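You operate a simulated robot arm through the tools that you are given. There is no shell and no other tool. Be economical: measure what you need, move in short steps, check, and stop when the job is done.

You run a simulated robot arm. Do the job below in one go: nothing can be reset, and whatever is moved stays where it is left.

JOB
Check the sealed can with the white band: push it to REJECT if low, else put it back.
Fine: turn the push air on before the check and leave it on; air level and the other cans stay untouched.

The check looks at the end state, three seconds after you hand in, the way a careful person would. Anything else that was tipped, shoved, dropped, spilled or broken makes it a failure.

ROBOT AND FRAMES
A 7-joint arm with a two-finger parallel gripper, fixed in place. Base frame: the origin is at the foot of the arm, x ahead of it, y to its left, z up; the work surface is at about z = 0.863. Units: m, degrees, N and s.
With the tool pointing down near the work surface it reaches from about 0.3 to 0.7 m from the base axis. Its first joint turns from -66.0 to 66.0 degrees. Payload 1.57 kg.
The tool frame sits at the grasp point between the pads (the TCP): z along the fingers, y along the line on which they close. The tips reach 0.03 m beyond it. Largest opening 0.11 m; finger width 0.024, thickness 0.012; the body of the gripper, 0.048 by 0.112 m, starts 0.078 m behind the TCP.
Orientation is that of the tool frame in the base frame, as a unit quaternion [x, y, z, w]. With the fingers straight down and closing along the base's y, the tool's x points along the base's -x, its y along +y and its z along -z.

CONTROLS
- The arm moves only by the tool nudge_tool. Its argument "plan" is a list of rows, each a list of 7 numbers: the gripper command, from -1 (shut) to 1 (fully open), values between in proportion, then the shift along the tool's x, y, z in m, then the turn, a rotation vector about the tool's x, y, z in degrees. In form: [[hand, x, y, z, ax, ay, az], ...]. A call has 1 to 12 rows; each row shifts and turns the commanded pose from where the row before left it, along the tool's axes as they then stand. Each row takes 0.2 s and may step no farther than 0.05 m and 8.6 degrees from the row before; otherwise, or with a gripper value out of range, the whole call is refused. A pose out of reach is approached as far as the arm can. The call stops where the force on the tool passes 40 N (or 10 N more than at its start, if that is more) or the arm is blocked; 0.2 s more then pass. Each finger travels about 0.108 m/s and halts on what it meets, pressing with about 42 N; the grip force reading is that of the motor and also rises with nothing between the fingers. The clock runs only during rows and for 0.2 s after the last one: add rows that do not move to give the fingers time. The reply holds the time, the measured pose of the TCP, the force on the tool along the base axes, the opening and the grip force, in the units named above and with some noise.
- Cameras (640 x 400 px; columns grow to the right, rows downward): "scene" is fixed at [0.1754, -0.3984, 1.404]; the picture's right is [0.69, -0.73, 0.00], its down [-0.41, -0.39, -0.82] and it looks along [0.60, 0.57, -0.57] (base axes); focal length 368 px, centre (320, 200). "wrist" rides on the gripper at [0.07, 0.016, -0.141] in the tool frame; the picture's right is [-0.23, 0.97, 0.00], its down [-0.86, -0.20, -0.48] and it looks along [-0.47, -0.11, 0.88] (tool axes); focal length 222 px, centre (320, 200). There is no depth. A picture from a camera that has moved, and an enlarged one, comes with that camera's place and axes in the base frame and with its lens.
- capture(camera): a new picture of that camera. The clock stands still meanwhile.
- zoom(camera, box): a new picture of the part [left, top, right, bottom] of that camera's present view, enlarged. The clock stands still meanwhile.
- sign_off(): hands the job in; it is judged then, once.

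Go step by step. Nothing tells you positions but the pictures and the camera data: compare them with the known pose of the tool, close in by small moves and look again before you grip or let go. The budget is 120 turns and 84 pictures, counting those below and the enlarged ones. Unless the task says otherwise, let go and move clear before handing in, and close with one line.

The tools are called after "Emit:" as name(argument=value, ...) on one line, values as JSON. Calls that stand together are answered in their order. nudge_tool: Moves the arm, as the interface text tells. Its arguments: {"type":"object","properties":{"plan":{"type":"array"}},"required":["plan"]} The other tools are called the same way: capture (camera) takes a picture; zoom (camera, box) takes an enlarged picture of a part of a camera's view; sign_off () hands the job in.

At the start:

```text
clock: 0.0
tcp_pos: [0.3613, 0.0596, 1.1671]
tool_rot: [-0.001, 1.0, 0.001, 0.0]
wrist_force: [-0.7, -0.8, 0.7]
finger_gap: 0.1101
grip_force: 0.1
```

scene: 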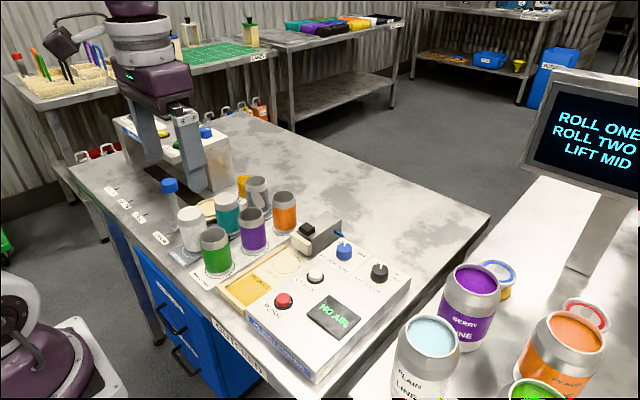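
wrist: 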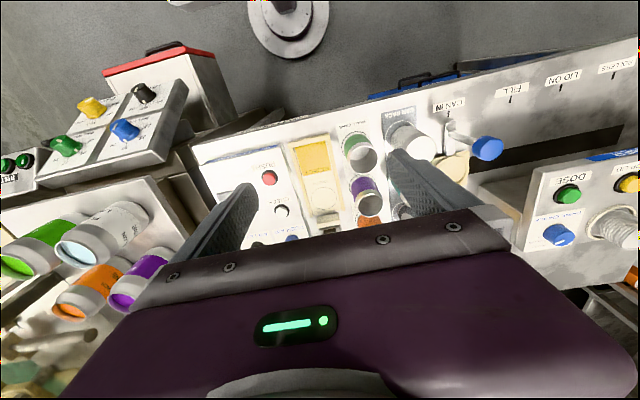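

I see a bench with several cans and a check panel (buttons, knobs, a "NO AIR" display). I'll zoom in to read the labels.

Emit:
zoom(camera="scene", box=[220, 200, 420, 380])

Emit:
zoom(camera="scene", box=[100, 160, 320, 300])

Emit:
zoom(camera="wrist", box=[180, 80, 500, 260])

```text
2.22 times, centred on (320, 290) of scene
camera zoom: at [0.1754, -0.3984, 1.404], right [0.69, -0.73, 0.0], down [-0.41, -0.39, -0.82], along [0.6, 0.57, -0.57], focal length 817 px, centre (320, 0)
```

zoom: 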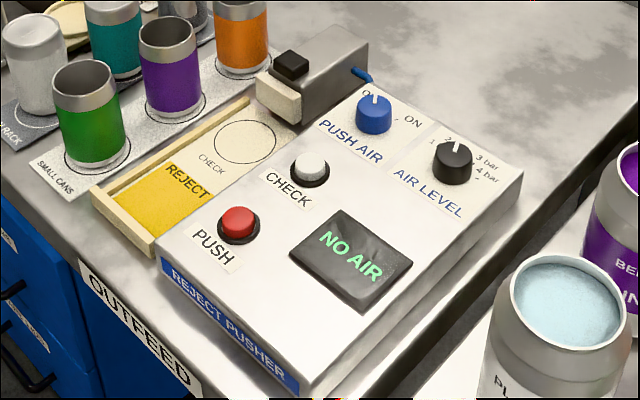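

```text
2.86 times, centred on (210, 230) of scene
camera zoom: at [0.1754, -0.3984, 1.404], right [0.69, -0.73, 0.0], down [-0.41, -0.39, -0.82], along [0.6, 0.57, -0.57], focal length 1050 px, centre (634, 114)
```

zoom: 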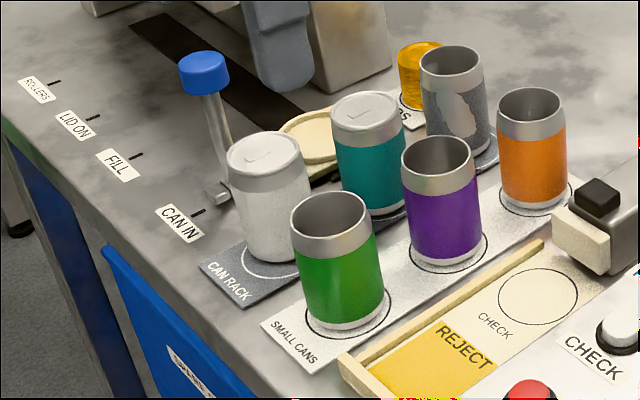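

```text
2.00 times, centred on (340, 170) of wrist
camera zoom: at [0.2909, 0.0756, 1.3091], right [0.23, 0.97, 0.0], down [0.86, -0.2, 0.48], along [0.47, -0.11, -0.88], focal length 444 px, centre (280, 260)
```

zoom: 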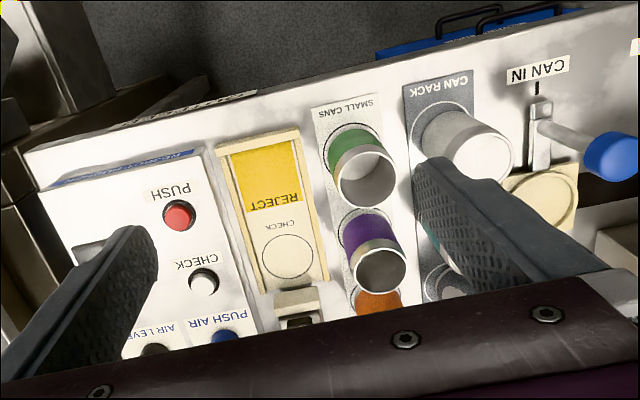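

The target is the white, lidded can at the near end of the CAN RACK. I'll look closer at the panel knobs and the can.

Emit:
zoom(camera="scene", box=[300, 220, 400, 290])

Emit:
zoom(camera="scene", box=[160, 170, 260, 280])

Emit:
zoom(camera="scene", box=[210, 230, 350, 330])

```text
5.71 times, centred on (350, 255) of scene
camera zoom: at [0.1754, -0.3984, 1.404], right [0.69, -0.73, 0.0], down [-0.41, -0.39, -0.82], along [0.6, 0.57, -0.57], focal length 2100 px, centre (149, -114)
```

zoom: 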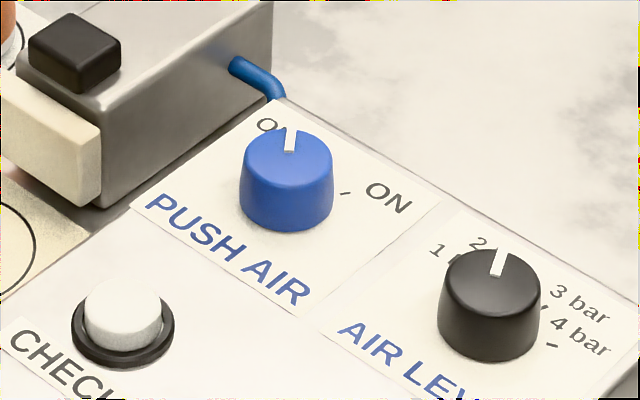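

```text
3.64 times, centred on (210, 225) of scene
camera zoom: at [0.1754, -0.3984, 1.404], right [0.69, -0.73, 0.0], down [-0.41, -0.39, -0.82], along [0.6, 0.57, -0.57], focal length 1336 px, centre (720, 109)
```

zoom: 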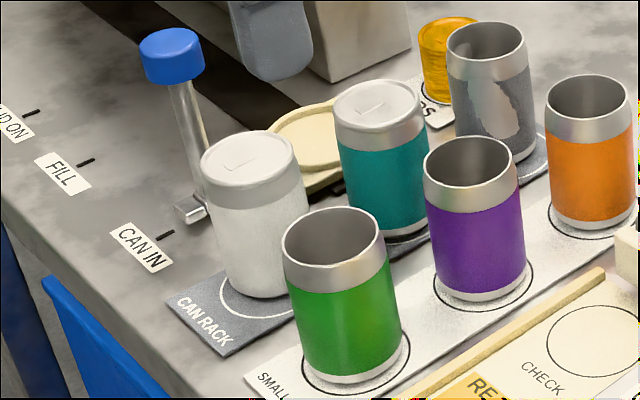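

```text
4.00 times, centred on (280, 280) of scene
camera zoom: at [0.1754, -0.3984, 1.404], right [0.69, -0.73, 0.0], down [-0.41, -0.39, -0.82], along [0.6, 0.57, -0.57], focal length 1470 px, centre (480, -120)
```

zoom: 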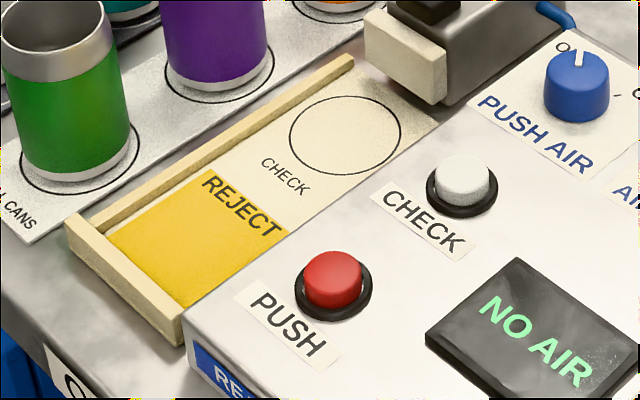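

The push-air knob is blue, at about (0.59, -0.07), and points to OFF with ON clockwise of it. I'll move high over the panel for a second view.

Emit:
nudge_tool(plan=[[1, -0.036, -0.0256, 0, 0, 0, 0], [1, -0.036, -0.0256, 0, 0, 0, 0], [1, -0.036, -0.0256, 0, 0, 0, 0], [1, -0.036, -0.0256, 0, 0, 0, 0], [1, -0.036, -0.0256, 0.0, 0, 0, 0], [1, 0, 0, 0, 0, 0, 0]])

Emit:
capture(camera="wrist")

```text
clock: 1.4
tcp_pos: [0.5425, -0.0676, 1.1694]
tool_rot: [0.0, 1.0, 0.0, 0.0]
wrist_force: [0.2, 0.1, 0.1]
finger_gap: 0.1103
grip_force: 0.0
```

```text
75 pictures are left
camera wrist: at [0.4724, -0.0519, 1.3108], right [0.23, 0.97, 0.0], down [0.86, -0.2, 0.48], along [0.47, -0.11, -0.88], focal length 222 px, centre (320, 200)
```

wrist: 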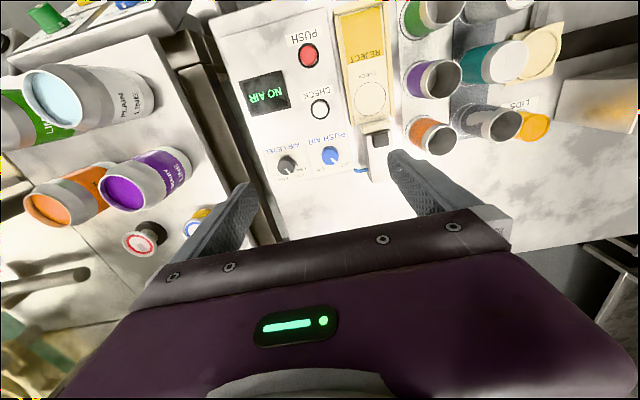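

Emit:
zoom(camera="wrist", box=[240, 20, 400, 200])

Emit:
zoom(camera="wrist", box=[270, 130, 360, 190])

```text
2.22 times, centred on (320, 110) of wrist
camera zoom: at [0.4724, -0.0519, 1.3108], right [0.23, 0.97, 0.0], down [0.86, -0.2, 0.48], along [0.47, -0.11, -0.88], focal length 494 px, centre (320, 400)
```

zoom: 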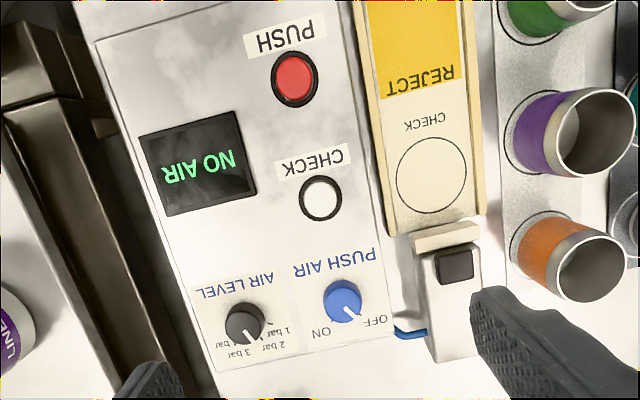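

```text
6.67 times, centred on (315, 160) of wrist
camera zoom: at [0.4724, -0.0519, 1.3108], right [0.23, 0.97, 0.0], down [0.86, -0.2, 0.48], along [0.47, -0.11, -0.88], focal length 1481 px, centre (353, 467)
```

zoom: 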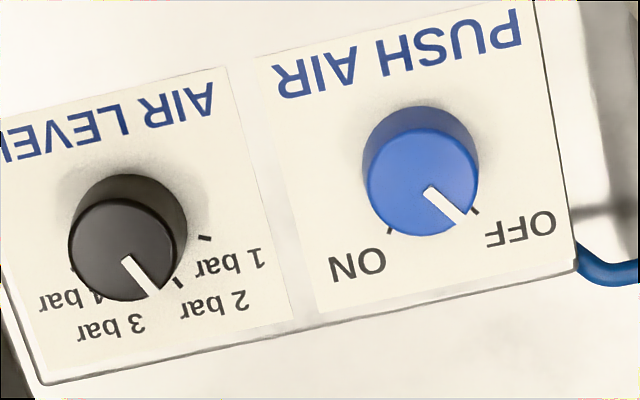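

The knob top is at about (0.598, -0.062, 0.924), 3 cm in diameter, and needs about 60° clockwise. I'll descend above it with the gripper pre-turned -30°.

Emit:
nudge_tool(plan=[[0.09, -0.0139, 0.0014, 0.0425, 0, 0, 0], [0.09, -0.0139, 0.0014, 0.0425, 0, 0, 0], [0.09, -0.0139, 0.0014, 0.0425, 0, 0, 0], [0.09, -0.0139, 0.0014, 0.0425, 0, 0, 0], [0.09, 0, 0, 0, 0, 0, -7.5], [0.09, 0, 0, 0, 0, 0, -7.5], [0.09, 0, 0, 0, 0, 0, -7.5], [0.09, 0, 0, 0, 0, 0, -7.5], [0.09, 0, 0, 0, 0, 0, 0]])

Emit:
capture(camera="wrist")

Emit:
zoom(camera="scene", box=[260, 160, 420, 280])

```text
clock: 3.4
tcp_pos: [0.5968, -0.0641, 0.9982]
tool_rot: [-0.259, 0.966, 0.001, 0.0]
wrist_force: [-0.1, -0.1, 0.4]
finger_gap: 0.0599
grip_force: 0.1
```

```text
72 pictures are left
camera wrist: at [0.5273, -0.0847, 1.139], right [-0.29, 0.96, 0.0], down [0.84, 0.26, 0.48], along [0.46, 0.14, -0.88], focal length 222 px, centre (320, 200)
```

wrist: 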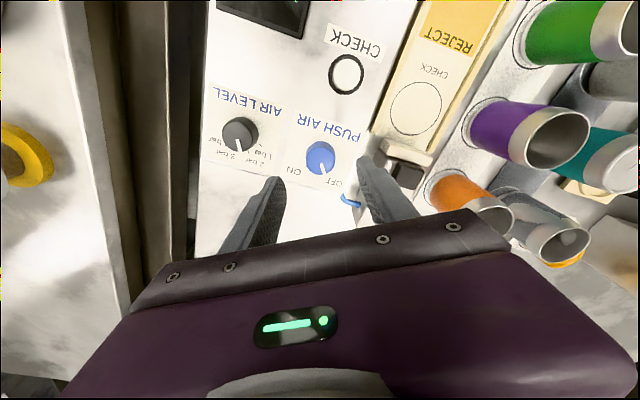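

```text
3.33 times, centred on (340, 220) of scene
camera zoom: at [0.1754, -0.3984, 1.404], right [0.69, -0.73, 0.0], down [-0.41, -0.39, -0.82], along [0.6, 0.57, -0.57], focal length 1225 px, centre (253, 133)
```

zoom: 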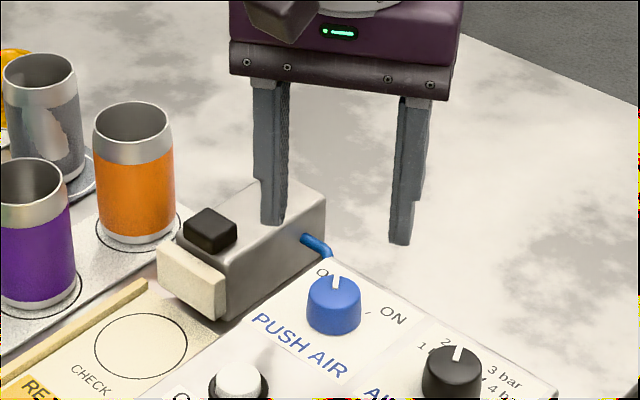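

The fingers straddle the knob well. I'll descend to z ≈ 0.936 and grip it.

Emit:
nudge_tool(plan=[[-0.05, 0, 0, 0.03, 0, 0, 0], [-0.05, 0, 0, 0.02, 0, 0, 0], [-0.05, 0, 0, 0.012, 0, 0, 0], [-0.05, 0, 0, 0, 0, 0, 0]])

Emit:
zoom(camera="wrist", box=[220, 60, 420, 220])

Emit:
zoom(camera="scene", box=[290, 190, 400, 280])

```text
clock: 4.4
tcp_pos: [0.5971, -0.0646, 0.9365]
tool_rot: [-0.259, 0.966, 0.0, 0.0]
wrist_force: [0.8, -0.8, -0.4]
finger_gap: 0.0523
grip_force: 0.0
```

```text
2.50 times, centred on (320, 140) of wrist
camera zoom: at [0.5278, -0.0846, 1.0785], right [-0.29, 0.96, 0.0], down [0.84, 0.25, 0.48], along [0.46, 0.14, -0.88], focal length 555 px, centre (320, 350)
```

zoom: 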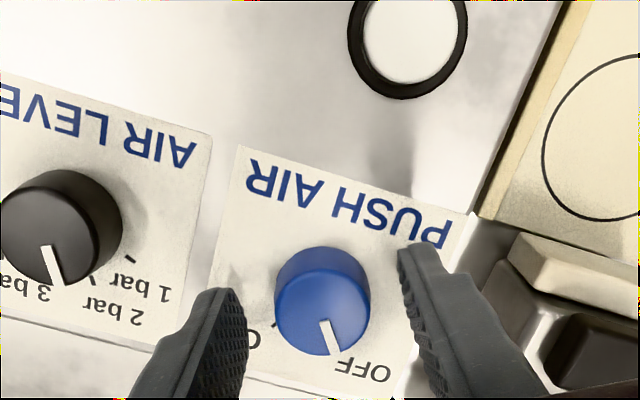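

```text
4.44 times, centred on (345, 235) of scene
camera zoom: at [0.1754, -0.3984, 1.404], right [0.69, -0.73, 0.0], down [-0.41, -0.39, -0.82], along [0.6, 0.57, -0.57], focal length 1633 px, centre (209, 44)
```

zoom: 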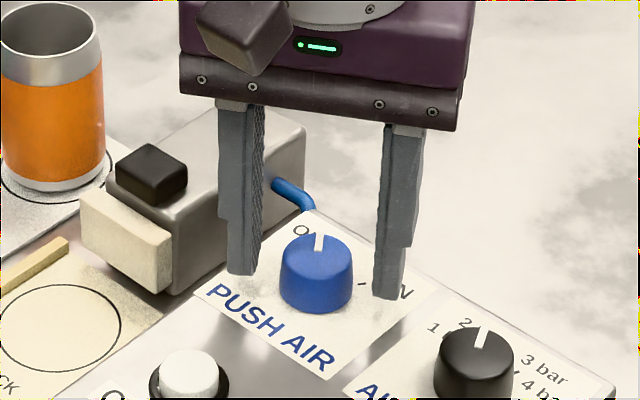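

The knob sits between the pads, so I'll shift 4 mm toward its centre and close.

Emit:
nudge_tool(plan=[[-0.05, 0.004, 0, 0.002, 0, 0, 0], [-1, 0, 0, 0, 0, 0, 0], [-1, 0, 0, 0, 0, 0, 0], [-1, 0, 0, 0, 0, 0, 0]])

```text
clock: 5.4
tcp_pos: [0.5935, -0.0655, 0.9349]
tool_rot: [-0.259, 0.966, -0.001, 0.001]
wrist_force: [3.3, -1.5, -0.7]
finger_gap: 0.0316
grip_force: 39.7
```

Knob gripped at 31.6 mm. Now I'll turn it 60° clockwise.

Emit:
nudge_tool(plan=[[-1, 0, 0, 0, 0, 0, 7.5], [-1, 0, 0, 0, 0, 0, 7.5], [-1, 0, 0, 0, 0, 0, 7.5], [-1, 0, 0, 0, 0, 0, 7.5], [-1, 0, 0, 0, 0, 0, 7.5], [-1, 0, 0, 0, 0, 0, 7.5], [-1, 0, 0, 0, 0, 0, 7.5], [-1, 0, 0, 0, 0, 0, 7.5], [-1, 0, 0, 0, 0, 0, 0]])

Emit:
zoom(camera="scene", box=[270, 220, 410, 350])

Emit:
zoom(camera="wrist", box=[220, 60, 420, 220])

```text
clock: 6.6
tcp_pos: [0.5932, -0.0626, 0.9349]
tool_rot: [0.039, 0.999, 0.004, -0.001]
wrist_force: [-4.6, 3.1, 10.3]
finger_gap: 0.031
grip_force: 39.6
stopped in row 5: the force on the tool passed its limit (the readings are from after the stop); the commanded pose is now the measured one
```

```text
3.08 times, centred on (340, 285) of scene
camera zoom: at [0.1751, -0.3984, 1.4041], right [0.69, -0.73, 0.0], down [-0.41, -0.39, -0.82], along [0.6, 0.57, -0.57], focal length 1131 px, centre (258, -62)
```

zoom: 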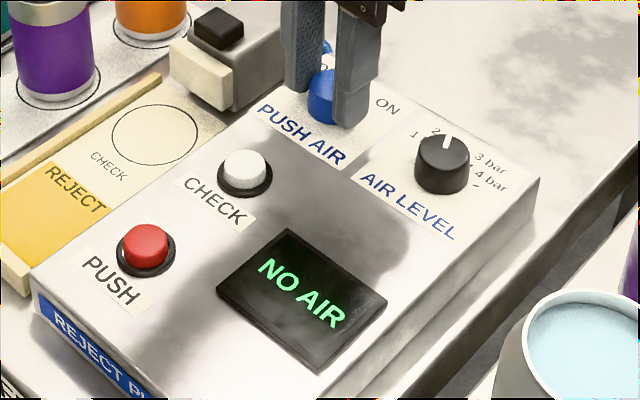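

```text
2.50 times, centred on (320, 140) of wrist
camera zoom: at [0.5246, -0.041, 1.0764], right [0.3, 0.95, 0.01], down [0.84, -0.27, 0.48], along [0.46, -0.14, -0.88], focal length 555 px, centre (320, 350)
```

zoom: 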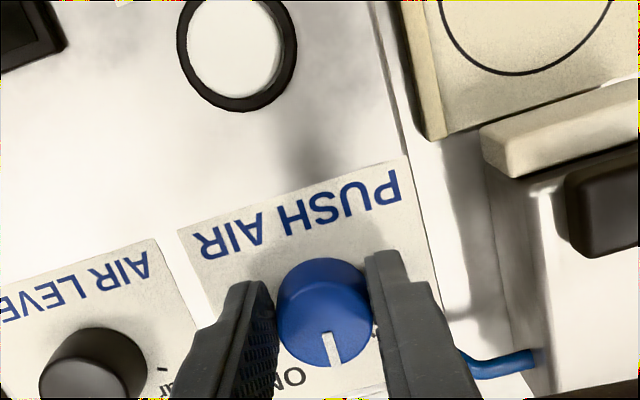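

The turn stopped about halfway on force, probably a small misalignment. I'll continue in smaller steps.

Emit:
nudge_tool(plan=[[-1, 0, 0, 0, 0, 0, 5], [-1, 0, 0, 0, 0, 0, 5], [-1, 0, 0, 0, 0, 0, 5], [-1, 0, 0, 0, 0, 0, 5], [-1, 0, 0, 0, 0, 0, 0]])

Emit:
zoom(camera="scene", box=[270, 220, 410, 350])

Emit:
zoom(camera="wrist", box=[220, 60, 420, 220])

```text
clock: 7.8
tcp_pos: [0.5941, -0.0582, 0.9354]
tool_rot: [0.213, 0.977, 0.004, -0.001]
wrist_force: [-6.6, 26.5, 13.7]
finger_gap: 0.0312
grip_force: 40.3
```

```text
3.08 times, centred on (340, 285) of scene
camera zoom: at [0.175, -0.3977, 1.4043], right [0.69, -0.73, 0.0], down [-0.41, -0.39, -0.82], along [0.6, 0.57, -0.57], focal length 1131 px, centre (258, -62)
```

zoom: 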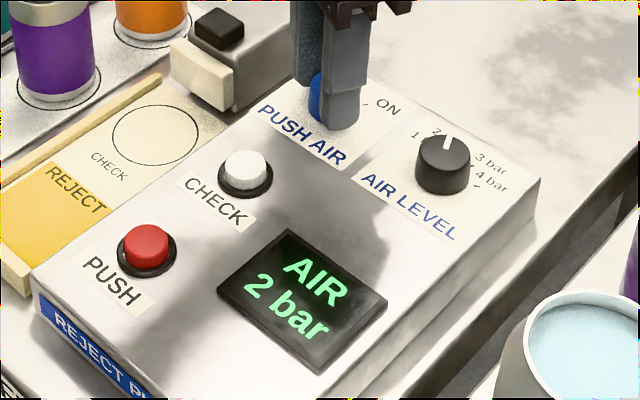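

```text
2.50 times, centred on (320, 140) of wrist
camera zoom: at [0.5366, -0.0171, 1.0765], right [0.61, 0.79, 0.01], down [0.7, -0.54, 0.47], along [0.38, -0.29, -0.88], focal length 555 px, centre (320, 350)
```

zoom: 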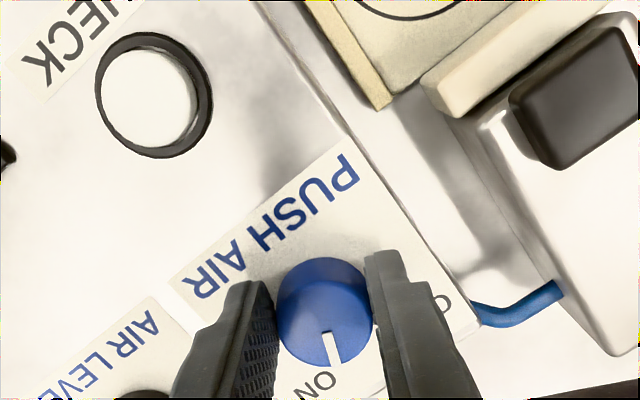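

Display reads "AIR 2 bar", so the push air is on. I'll release the knob and rise.

Emit:
nudge_tool(plan=[[-0.6, 0, 0, 0, 0, 0, 0], [-0.2, 0, 0, 0, 0, 0, 0], [-0.1, 0, 0, 0, 0, 0, 0], [-0.1, 0, 0, -0.02, 0, 0, 0], [-0.1, 0, 0, -0.04, 0, 0, 0], [-0.1, 0, 0, -0.04, 0, 0, 0], [-0.1, 0, 0, -0.04, 0, 0, 0], [-0.1, 0, 0, 0, 0, 0, 0]])

Emit:
zoom(camera="scene", box=[270, 220, 410, 350])

```text
clock: 9.6
tcp_pos: [0.5928, -0.0618, 1.0745]
tool_rot: [0.212, 0.977, 0.003, -0.001]
wrist_force: [0.8, 0.4, -0.6]
finger_gap: 0.0494
grip_force: 0.0
```

```text
3.08 times, centred on (340, 285) of scene
camera zoom: at [0.1754, -0.3984, 1.404], right [0.69, -0.73, 0.0], down [-0.41, -0.39, -0.82], along [0.6, 0.57, -0.57], focal length 1131 px, centre (258, -62)
```

zoom: 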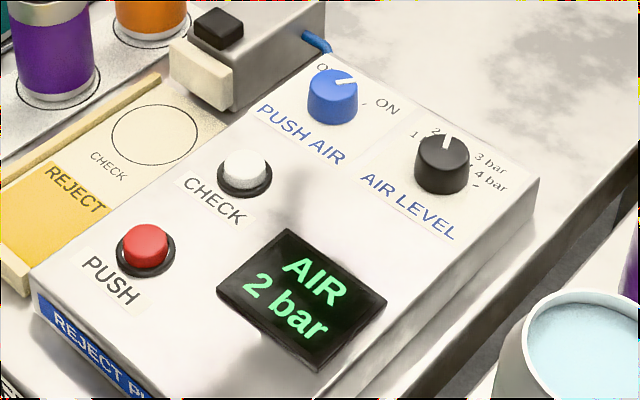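

Air is on and the level is unchanged. I'll straighten the gripper and move high to view the white can.

Emit:
nudge_tool(plan=[[0, 0, 0, -0.02, 0, 0, -8.2], [0, 0, 0, -0.02, 0, 0, -8.2], [0.3, 0, 0, -0.02, 0, 0, -8.1], [0.6, 0.0247, 0.036, -0.004, 0, 0, 0], [1, 0.0247, 0.036, -0.004, 0, 0, 0], [1, 0.0247, 0.036, -0.004, 0, 0, 0], [1, 0.0247, 0.036, -0.004, 0, 0, 0], [1, 0.0247, 0.036, -0.004, 0, 0, 0], [1, 0.0247, 0.036, -0.004, 0, 0, 0], [1, 0.0247, 0.036, 0, 0, 0, 0], [1, 0, 0, 0, 0, 0, 0]])

Emit:
capture(camera="wrist")

Emit:
capture(camera="scene")

```text
clock: 12.0
tcp_pos: [0.4199, 0.1898, 1.1598]
tool_rot: [0.0, 1.0, 0.002, 0.0]
wrist_force: [-0.3, -0.4, -0.9]
finger_gap: 0.1101
grip_force: 0.0
```

```text
63 pictures are left
camera wrist: at [0.3495, 0.2059, 1.3018], right [0.23, 0.97, 0.01], down [0.86, -0.2, 0.48], along [0.47, -0.1, -0.88], focal length 222 px, centre (320, 200)
```

wrist: 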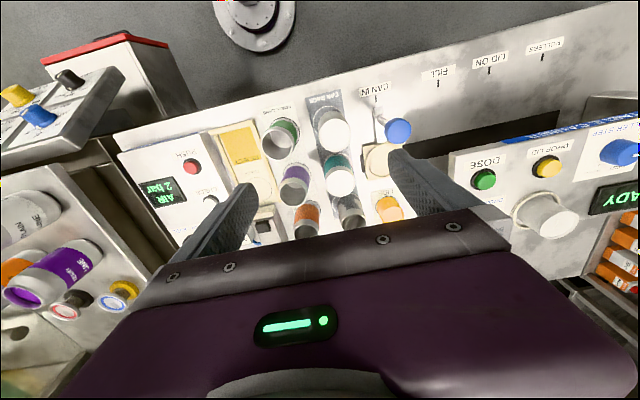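

```text
62 pictures are left
```

scene: 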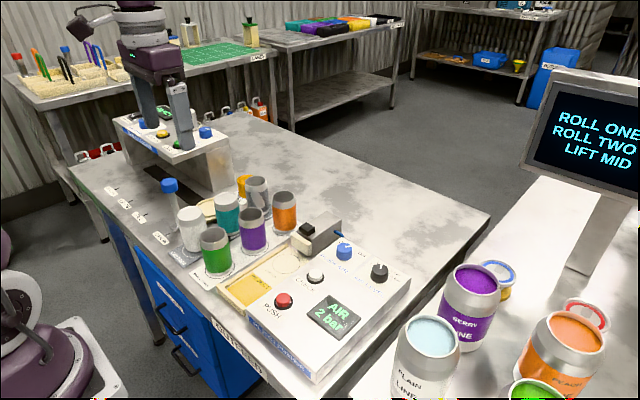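

Emit:
zoom(camera="wrist", box=[220, 80, 420, 240])

```text
2.50 times, centred on (320, 160) of wrist
camera zoom: at [0.3495, 0.2059, 1.3018], right [0.23, 0.97, 0.01], down [0.86, -0.2, 0.48], along [0.47, -0.1, -0.88], focal length 555 px, centre (320, 300)
```

zoom: 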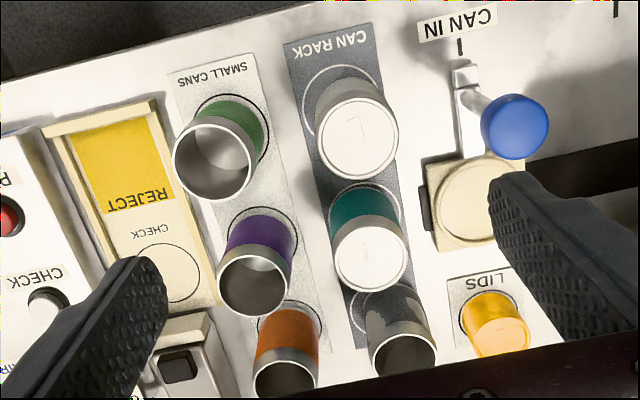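

Target can is at about (0.430, 0.211), top at z ≈ 0.95, 5.4 cm across. CHECK circle is at (0.525, 0.031), the CHECK button at (0.517, -0.062) and PUSH at (0.439, -0.062). I'll hover over the can.

Emit:
nudge_tool(plan=[[0.45, -0.005, 0.0105, 0.033, 0, 0, 0], [0.45, -0.005, 0.0105, 0.033, 0, 0, 0], [0.45, 0, 0, 0.034, 0, 0, 0], [0.45, 0, 0, 0, 0, 0, 0]])

Emit:
zoom(camera="wrist", box=[200, 40, 440, 220])

Emit:
zoom(camera="scene", box=[140, 150, 260, 280])

```text
clock: 13.0
tcp_pos: [0.4344, 0.2103, 1.0583]
tool_rot: [-0.001, 1.0, 0.002, 0.0]
wrist_force: [0.1, -0.6, -1.0]
finger_gap: 0.0796
grip_force: 0.0
```

```text
2.22 times, centred on (320, 130) of wrist
camera zoom: at [0.3631, 0.2259, 1.2005], right [0.23, 0.97, 0.0], down [0.86, -0.2, 0.48], along [0.47, -0.1, -0.88], focal length 494 px, centre (320, 356)
```

zoom: 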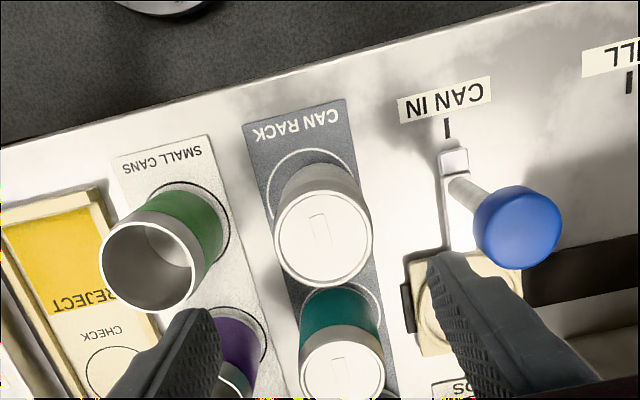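

```text
3.08 times, centred on (200, 215) of scene
camera zoom: at [0.1754, -0.3984, 1.404], right [0.69, -0.73, 0.0], down [-0.41, -0.39, -0.82], along [0.6, 0.57, -0.57], focal length 1131 px, centre (689, 154)
```

zoom: 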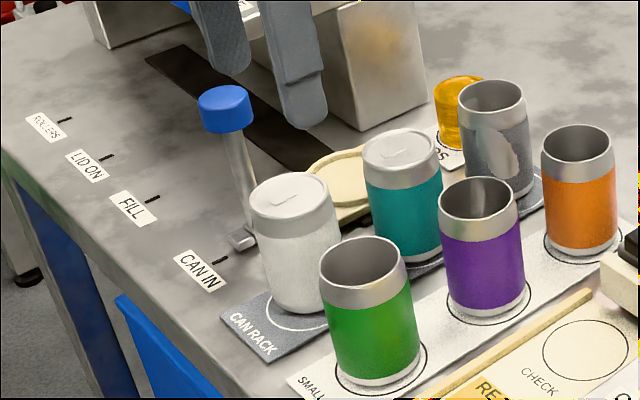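

Can centre refined to (0.431, 0.212). I'll descend to just above the top and check clearance.

Emit:
nudge_tool(plan=[[0.42, 0.003, 0.002, 0.04, 0, 0, 0], [0.42, 0, 0, 0.03, 0, 0, 0], [0.42, 0, 0, 0, 0, 0, 0]])

Emit:
zoom(camera="wrist", box=[200, 40, 440, 220])

Emit:
zoom(camera="scene", box=[140, 150, 260, 280])

```text
clock: 13.8
tcp_pos: [0.4312, 0.2123, 0.9912]
tool_rot: [-0.001, 1.0, 0.003, 0.0]
wrist_force: [-0.1, -0.2, 0.1]
finger_gap: 0.078
grip_force: 0.0
```

```text
2.22 times, centred on (320, 130) of wrist
camera zoom: at [0.36, 0.2279, 1.1321], right [0.23, 0.97, 0.01], down [0.86, -0.2, 0.48], along [0.47, -0.1, -0.88], focal length 494 px, centre (320, 356)
```

zoom: 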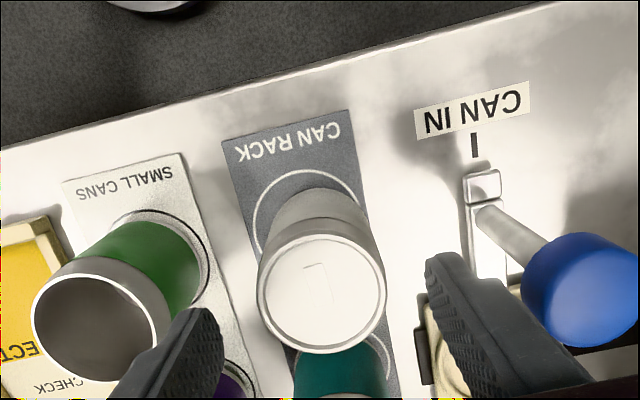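

```text
3.08 times, centred on (200, 215) of scene
camera zoom: at [0.1754, -0.3984, 1.404], right [0.69, -0.73, 0.0], down [-0.41, -0.39, -0.82], along [0.6, 0.57, -0.57], focal length 1131 px, centre (689, 154)
```

zoom: 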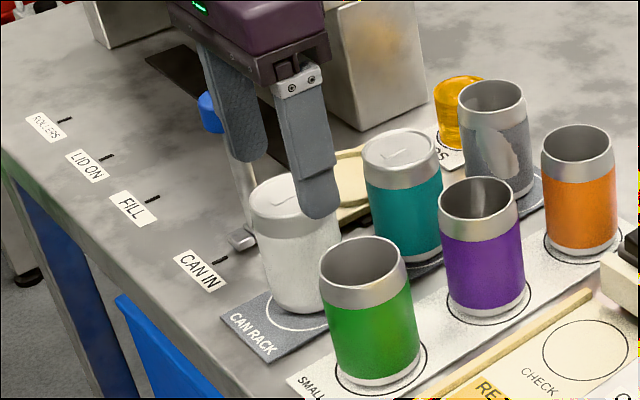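

Alignment is good (0.431, 0.213). I'll descend to z ≈ 0.923 and close.

Emit:
nudge_tool(plan=[[0.42, 0, 0, 0.035, 0, 0, 0], [0.42, 0, 0, 0.033, 0, 0, 0], [0.42, 0, 0, 0, 0, 0, 0], [0, 0, 0, 0, 0, 0, 0], [-0.3, 0, 0, 0, 0, 0, 0], [-0.6, 0, 0, 0, 0, 0, 0], [-0.6, 0, 0, 0, 0, 0, 0]])

Emit:
zoom(camera="scene", box=[140, 150, 260, 280])

```text
clock: 15.4
tcp_pos: [0.4298, 0.2126, 0.923]
tool_rot: [0.0, 1.0, 0.002, 0.001]
wrist_force: [-0.3, -0.8, 1.2]
finger_gap: 0.0517
grip_force: 41.7
```

```text
3.08 times, centred on (200, 215) of scene
camera zoom: at [0.1754, -0.3984, 1.404], right [0.69, -0.73, 0.0], down [-0.41, -0.39, -0.82], along [0.6, 0.57, -0.57], focal length 1131 px, centre (689, 154)
```

zoom: 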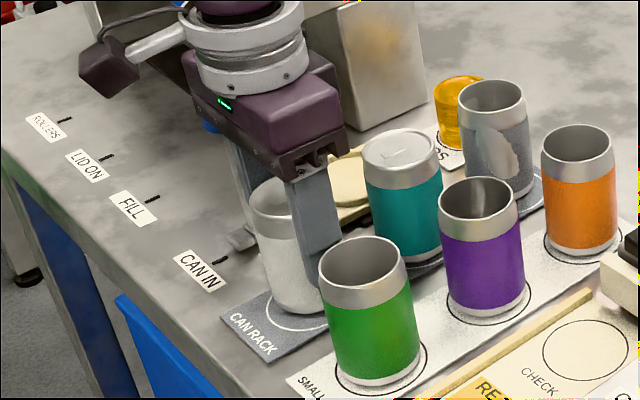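

Can gripped at 51.7 mm. I'll lift straight up, then travel over the cans to above CHECK.

Emit:
nudge_tool(plan=[[-0.7, 0, 0, -0.01, 0, 0, 0], [-0.7, 0, 0, -0.035, 0, 0, 0], [-0.7, 0, 0, -0.045, 0, 0, 0], [-0.7, 0, 0, -0.045, 0, 0, 0], [-0.7, -0.019, -0.0363, 0, 0, 0, 0], [-0.7, -0.019, -0.0363, 0, 0, 0, 0], [-0.7, -0.019, -0.0363, 0, 0, 0, 0], [-0.7, -0.019, -0.0363, 0, 0, 0, 0], [-0.7, -0.019, -0.0363, 0, 0, 0, 0], [-0.7, 0, 0, 0, 0, 0, 0]])

Emit:
zoom(camera="scene", box=[180, 150, 380, 310])

Emit:
capture(camera="wrist")

```text
clock: 17.6
tcp_pos: [0.5267, 0.0287, 1.0575]
tool_rot: [0.0, 1.0, 0.003, 0.0]
wrist_force: [-0.3, 0.0, -1.1]
finger_gap: 0.0516
grip_force: 42.2
```

```text
2.50 times, centred on (280, 230) of scene
camera zoom: at [0.1754, -0.3985, 1.404], right [0.69, -0.73, 0.0], down [-0.41, -0.39, -0.82], along [0.6, 0.57, -0.57], focal length 919 px, centre (420, 125)
```

zoom: 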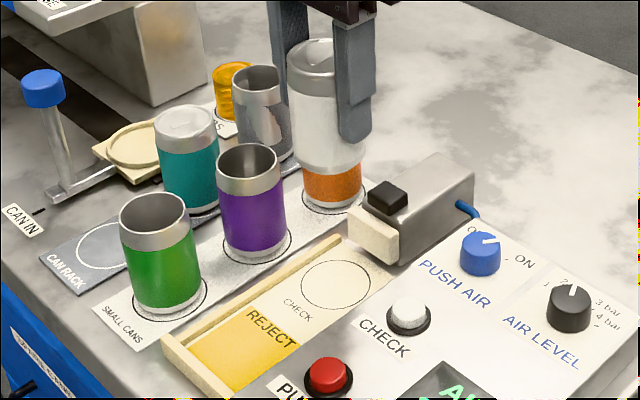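

```text
54 pictures are left
camera wrist: at [0.4574, 0.045, 1.1983], right [0.23, 0.97, 0.01], down [0.86, -0.2, 0.48], along [0.47, -0.1, -0.88], focal length 222 px, centre (320, 200)
```

wrist: 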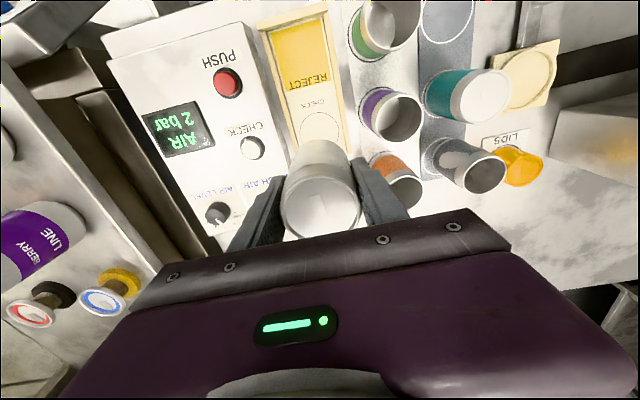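

Above CHECK, whose circle centre I measure at (0.525, 0.030). I'll descend to just above the floor.

Emit:
nudge_tool(plan=[[-0.7, 0.0015, 0.0015, 0.04, 0, 0, 0], [-0.7, 0, 0, 0.04, 0, 0, 0], [-0.7, 0, 0, 0.035, 0, 0, 0], [-0.7, 0, 0, 0, 0, 0, 0]])

Emit:
zoom(camera="scene", box=[230, 190, 370, 300])

Emit:
zoom(camera="wrist", box=[200, 40, 440, 240])

```text
clock: 18.6
tcp_pos: [0.5253, 0.0337, 0.9422]
tool_rot: [0.0, 1.0, 0.002, 0.001]
wrist_force: [-0.2, 0.4, -0.6]
finger_gap: 0.0516
grip_force: 41.6
```

```text
3.64 times, centred on (300, 245) of scene
camera zoom: at [0.1754, -0.3984, 1.404], right [0.69, -0.73, 0.0], down [-0.41, -0.39, -0.82], along [0.6, 0.57, -0.57], focal length 1336 px, centre (393, 36)
```

zoom: 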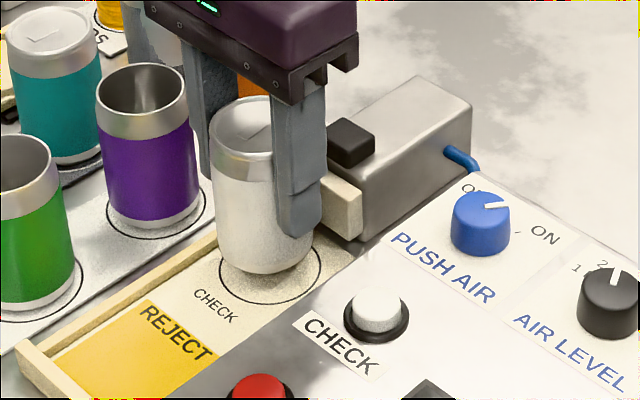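

```text
2.00 times, centred on (320, 140) of wrist
camera zoom: at [0.4557, 0.0493, 1.0832], right [0.23, 0.97, 0.01], down [0.86, -0.2, 0.48], along [0.47, -0.1, -0.88], focal length 444 px, centre (320, 320)
```

zoom: 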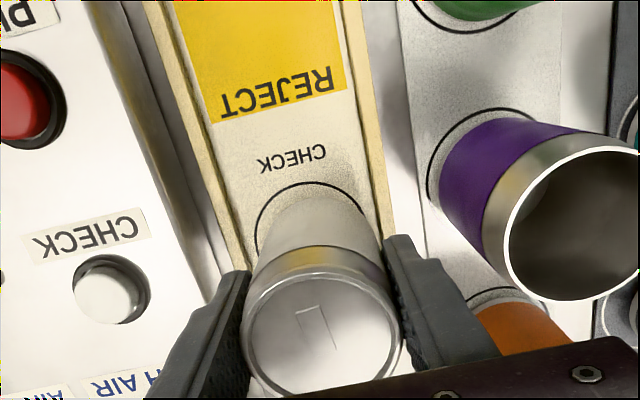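

Centring is nearly right; I'll shift 3 mm in -y and lower gently.

Emit:
nudge_tool(plan=[[-0.7, 0, -0.003, 0.005, 0, 0, 0], [-0.7, 0, 0, 0.005, 0, 0, 0], [-0.7, 0, 0, 0.003, 0, 0, 0], [-0.7, 0, 0, 0, 0, 0, 0]])

Emit:
zoom(camera="scene", box=[230, 190, 370, 300])

```text
clock: 19.6
tcp_pos: [0.5236, 0.0302, 0.9287]
tool_rot: [0.0, 1.0, 0.003, 0.001]
wrist_force: [-3.4, -0.5, 25.6]
finger_gap: 0.052
grip_force: 41.4
```

```text
3.64 times, centred on (300, 245) of scene
camera zoom: at [0.1748, -0.3984, 1.4041], right [0.69, -0.73, 0.0], down [-0.41, -0.39, -0.82], along [0.6, 0.57, -0.57], focal length 1336 px, centre (393, 36)
```

zoom: 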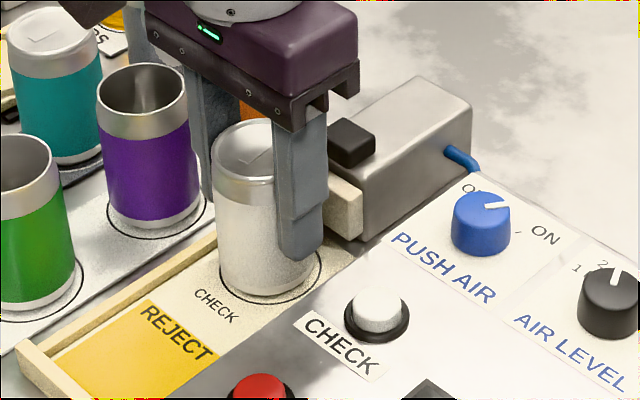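

The can is standing on the floor inside the circle (25 N contact). I'll back off 1.5 mm, open slightly, and rise.

Emit:
nudge_tool(plan=[[-0.7, 0, 0, -0.0015, 0, 0, 0], [-0.3, 0, 0, 0, 0, 0, 0], [0.0, 0, 0, 0, 0, 0, 0], [0.09, 0, 0, 0, 0, 0, 0], [0.09, 0, 0, 0, 0, 0, 0], [0.09, 0, 0, -0.02, 0, 0, 0], [0.09, 0, 0, -0.03, 0, 0, 0], [0.09, 0, 0, -0.04, 0, 0, 0], [0.09, 0, 0, -0.03, 0, 0, 0], [0.09, 0, 0, 0, 0, 0, 0]])

Emit:
zoom(camera="scene", box=[230, 190, 400, 340])

Emit:
capture(camera="wrist")

```text
clock: 21.8
tcp_pos: [0.5208, 0.0294, 1.0466]
tool_rot: [0.0, 1.0, 0.002, 0.0]
wrist_force: [0.3, 0.0, 0.1]
finger_gap: 0.0601
grip_force: 0.0
```

```text
2.67 times, centred on (315, 265) of scene
camera zoom: at [0.1754, -0.3984, 1.404], right [0.69, -0.73, 0.0], down [-0.41, -0.39, -0.82], along [0.6, 0.57, -0.57], focal length 980 px, centre (333, 27)
```

zoom: 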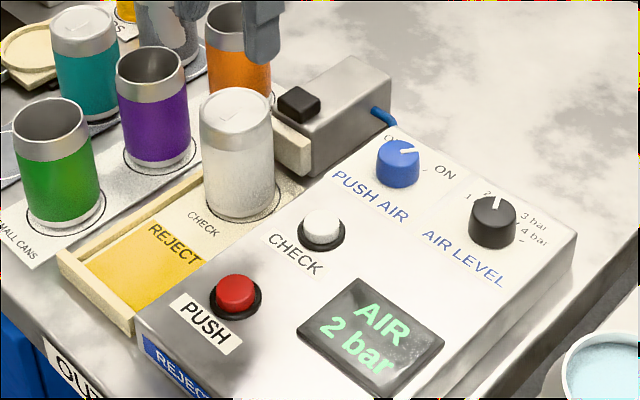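

```text
49 pictures are left
camera wrist: at [0.4507, 0.0445, 1.1894], right [0.23, 0.97, 0.01], down [0.86, -0.2, 0.48], along [0.47, -0.1, -0.88], focal length 222 px, centre (320, 200)
```

wrist: 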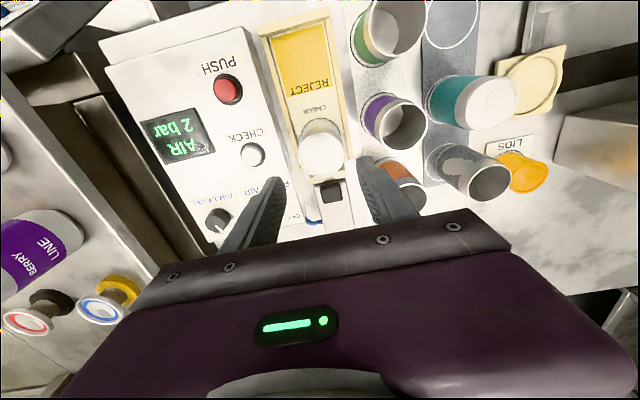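

The can stands on CHECK with the display showing "AIR 2 bar". Next I'll close the fingers and hover over the CHECK button.

Emit:
nudge_tool(plan=[[0.09, 0.002, -0.0457, 0, 0, 0, 0], [-1, 0.0018, -0.0457, 0, 0, 0, 0], [-1, 0, 0, 0.03, 0, 0, 0], [-1, 0, 0, 0.04, 0, 0, 0], [-1, 0, 0, 0.018, 0, 0, 0], [-1, 0, 0, 0, 0, 0, 0]])

Emit:
zoom(camera="scene", box=[230, 190, 400, 340])

Emit:
zoom(camera="wrist", box=[200, 40, 440, 240])

```text
clock: 23.2
tcp_pos: [0.5172, -0.0629, 0.9576]
tool_rot: [0.0, 1.0, 0.002, 0.0]
wrist_force: [-0.4, -0.2, 0.3]
finger_gap: 0.0003
grip_force: 21.1
```

```text
2.67 times, centred on (315, 265) of scene
camera zoom: at [0.1754, -0.3984, 1.404], right [0.69, -0.73, 0.0], down [-0.41, -0.39, -0.82], along [0.6, 0.57, -0.57], focal length 980 px, centre (333, 27)
```

zoom: 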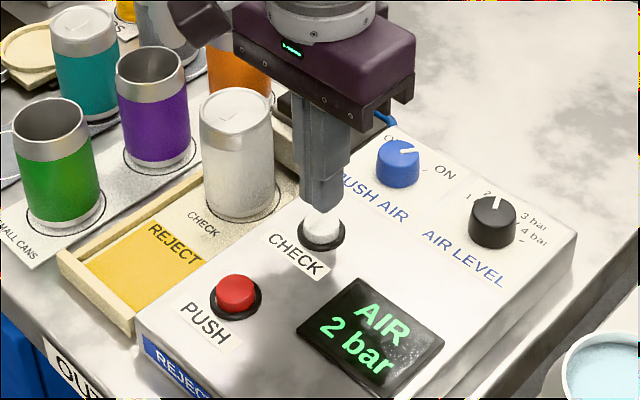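

```text
2.00 times, centred on (320, 140) of wrist
camera zoom: at [0.447, -0.048, 1.0992], right [0.23, 0.97, 0.01], down [0.86, -0.2, 0.48], along [0.47, -0.1, -0.88], focal length 444 px, centre (320, 320)
```

zoom: 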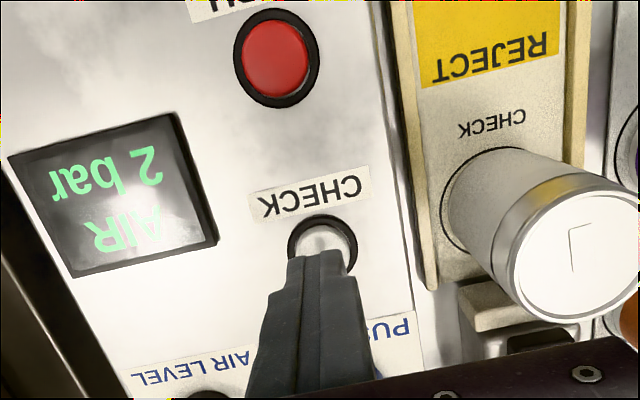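

Tips are just above the CHECK button, so I'll press in small steps.

Emit:
nudge_tool(plan=[[-1, 0, 0, 0.008, 0, 0, 0], [-1, 0, 0, 0.004, 0, 0, 0], [-1, 0, 0, 0.003, 0, 0, 0], [-1, 0, 0, 0.003, 0, 0, 0], [-1, 0, 0, 0, 0, 0, 0]])

Emit:
zoom(camera="scene", box=[230, 190, 400, 340])

```text
clock: 24.4
tcp_pos: [0.5174, -0.0621, 0.9413]
tool_rot: [-0.001, 1.0, 0.002, 0.0]
wrist_force: [0.1, 0.2, 0.2]
finger_gap: 0.0
grip_force: 21.0
```

```text
2.67 times, centred on (315, 265) of scene
camera zoom: at [0.1754, -0.3984, 1.404], right [0.69, -0.73, 0.0], down [-0.41, -0.39, -0.82], along [0.6, 0.57, -0.57], focal length 980 px, centre (333, 27)
```

zoom: 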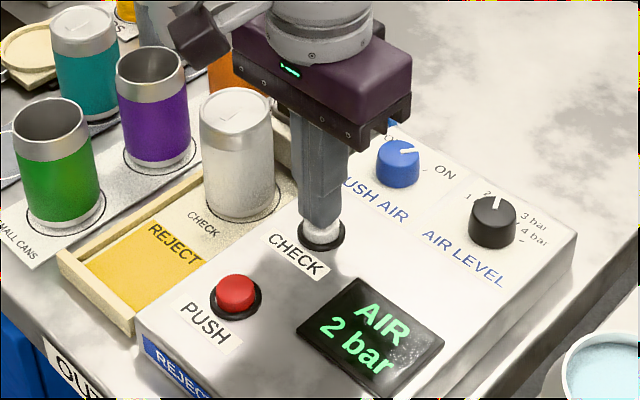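

No contact yet, so I'll go down a few more millimetres.

Emit:
nudge_tool(plan=[[-1, 0, 0, 0.002, 0, 0, 0], [-1, 0, 0, 0.002, 0, 0, 0], [-1, 0, 0, 0.002, 0, 0, 0], [-1, 0, 0, 0.002, 0, 0, 0], [-1, 0, 0, 0, 0, 0, 0]])

Emit:
zoom(camera="scene", box=[230, 190, 400, 340])

```text
clock: 25.6
tcp_pos: [0.5175, -0.0617, 0.9361]
tool_rot: [0.0, 1.0, 0.002, -0.001]
wrist_force: [-0.5, 1.7, 2.5]
finger_gap: 0.0
grip_force: 21.4
```

```text
2.67 times, centred on (315, 265) of scene
camera zoom: at [0.1753, -0.3984, 1.4041], right [0.69, -0.73, 0.0], down [-0.41, -0.39, -0.82], along [0.6, 0.57, -0.57], focal length 980 px, centre (333, 27)
```

zoom: 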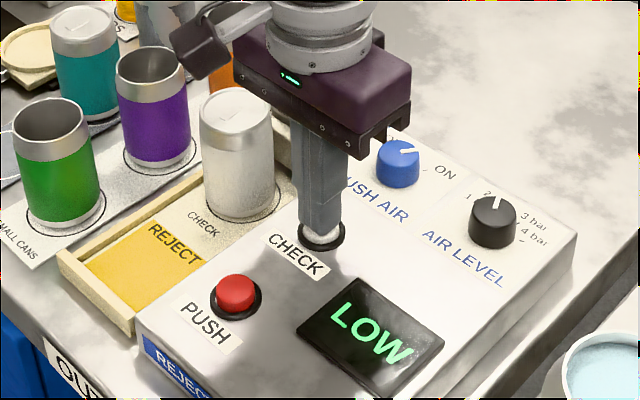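

The display says LOW, so the can must be rejected. I'll lift and hover over the PUSH button.

Emit:
nudge_tool(plan=[[-1, 0, 0, -0.03, 0, 0, 0], [-1, 0, 0, -0.02, 0, 0, 0], [-1, 0.039, 0, 0, 0, 0, 0], [-1, 0.0395, 0, 0, 0, 0, 0], [-1, 0, 0, 0.03, 0, 0, 0], [-1, 0, 0, 0, 0, 0, 0]])

Emit:
zoom(camera="scene", box=[230, 190, 400, 340])

Emit:
zoom(camera="wrist", box=[200, 40, 440, 240])

```text
clock: 27.0
tcp_pos: [0.4393, -0.0602, 0.9564]
tool_rot: [0.0, 1.0, 0.002, 0.0]
wrist_force: [-0.5, -0.7, -0.9]
finger_gap: 0.0001
grip_force: 21.0
```

```text
2.67 times, centred on (315, 265) of scene
camera zoom: at [0.1754, -0.3984, 1.404], right [0.69, -0.73, 0.0], down [-0.41, -0.39, -0.82], along [0.6, 0.57, -0.57], focal length 980 px, centre (333, 27)
```

zoom: 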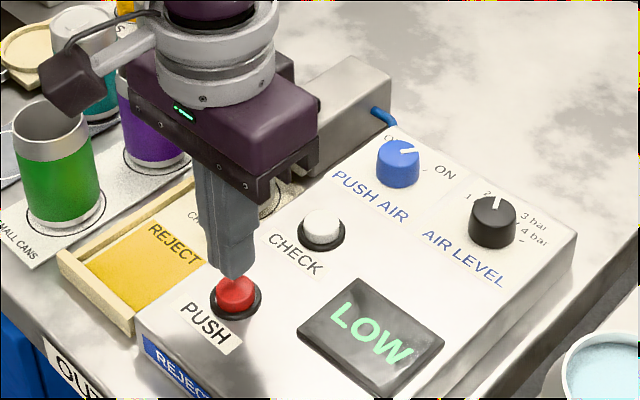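

```text
2.00 times, centred on (320, 140) of wrist
camera zoom: at [0.3684, -0.0451, 1.0974], right [0.23, 0.97, 0.01], down [0.86, -0.2, 0.48], along [0.47, -0.1, -0.88], focal length 444 px, centre (320, 320)
```

zoom: 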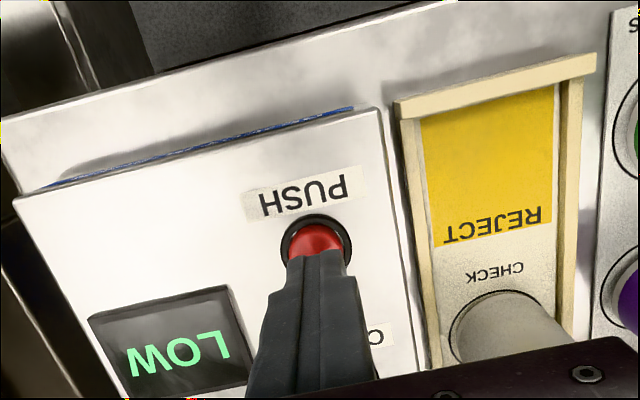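

Over PUSH now; I'll press it the same way.

Emit:
nudge_tool(plan=[[-1, 0, -0.0015, 0.01, 0, 0, 0], [-1, 0, 0, 0.005, 0, 0, 0], [-1, 0, 0, 0.002, 0, 0, 0], [-1, 0, 0, 0.002, 0, 0, 0], [-1, 0, 0, 0.002, 0, 0, 0], [-1, 0, 0, 0, 0, 0, 0]])

Emit:
zoom(camera="scene", box=[230, 190, 400, 340])

Emit:
zoom(camera="wrist", box=[200, 40, 440, 240])

```text
clock: 28.4
tcp_pos: [0.4377, -0.0629, 0.9345]
tool_rot: [0.0, 1.0, 0.002, 0.0]
wrist_force: [-0.8, 1.5, 5.5]
finger_gap: 0.0
grip_force: 21.4
```

```text
2.67 times, centred on (315, 265) of scene
camera zoom: at [0.1753, -0.3984, 1.4041], right [0.69, -0.73, 0.0], down [-0.41, -0.39, -0.82], along [0.6, 0.57, -0.57], focal length 980 px, centre (333, 27)
```

zoom: 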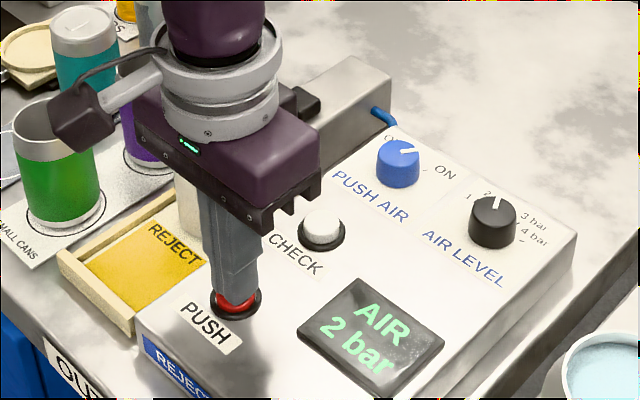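

```text
2.00 times, centred on (320, 140) of wrist
camera zoom: at [0.3678, -0.0473, 1.0757], right [0.23, 0.97, 0.01], down [0.86, -0.2, 0.48], along [0.47, -0.1, -0.88], focal length 444 px, centre (320, 320)
```

zoom: 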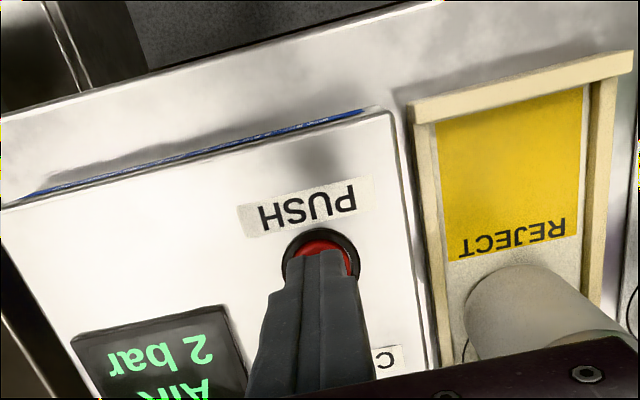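

The push fired and the can seems to have started moving. I'll wait a moment and look again.

Emit:
nudge_tool(plan=[[-1, 0, 0, 0, 0, 0, 0], [-1, 0, 0, 0, 0, 0, 0], [-1, 0, 0, 0, 0, 0, 0]])

Emit:
capture(camera="wrist")

Emit:
zoom(camera="scene", box=[230, 190, 400, 340])

```text
clock: 29.2
tcp_pos: [0.4382, -0.063, 0.9341]
tool_rot: [0.001, 1.0, 0.003, 0.0]
wrist_force: [0.2, 2.2, 5.6]
finger_gap: 0.0003
grip_force: 21.2
```

```text
40 pictures are left
camera wrist: at [0.3678, -0.0473, 1.0757], right [0.23, 0.97, 0.01], down [0.86, -0.2, 0.48], along [0.47, -0.1, -0.88], focal length 222 px, centre (320, 200)
```

wrist: 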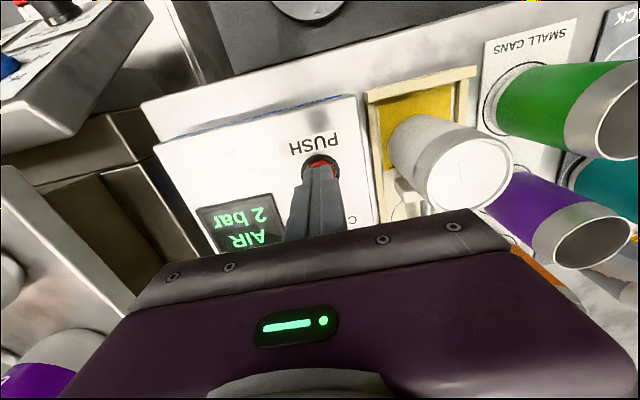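

```text
2.67 times, centred on (315, 265) of scene
camera zoom: at [0.1753, -0.3984, 1.4041], right [0.69, -0.73, 0.0], down [-0.41, -0.39, -0.82], along [0.6, 0.57, -0.57], focal length 980 px, centre (333, 27)
```

zoom: 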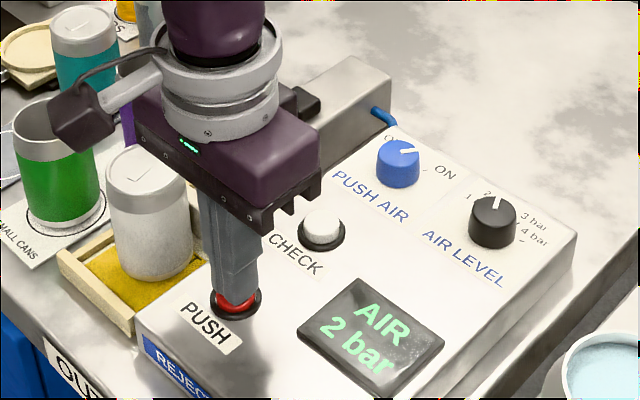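

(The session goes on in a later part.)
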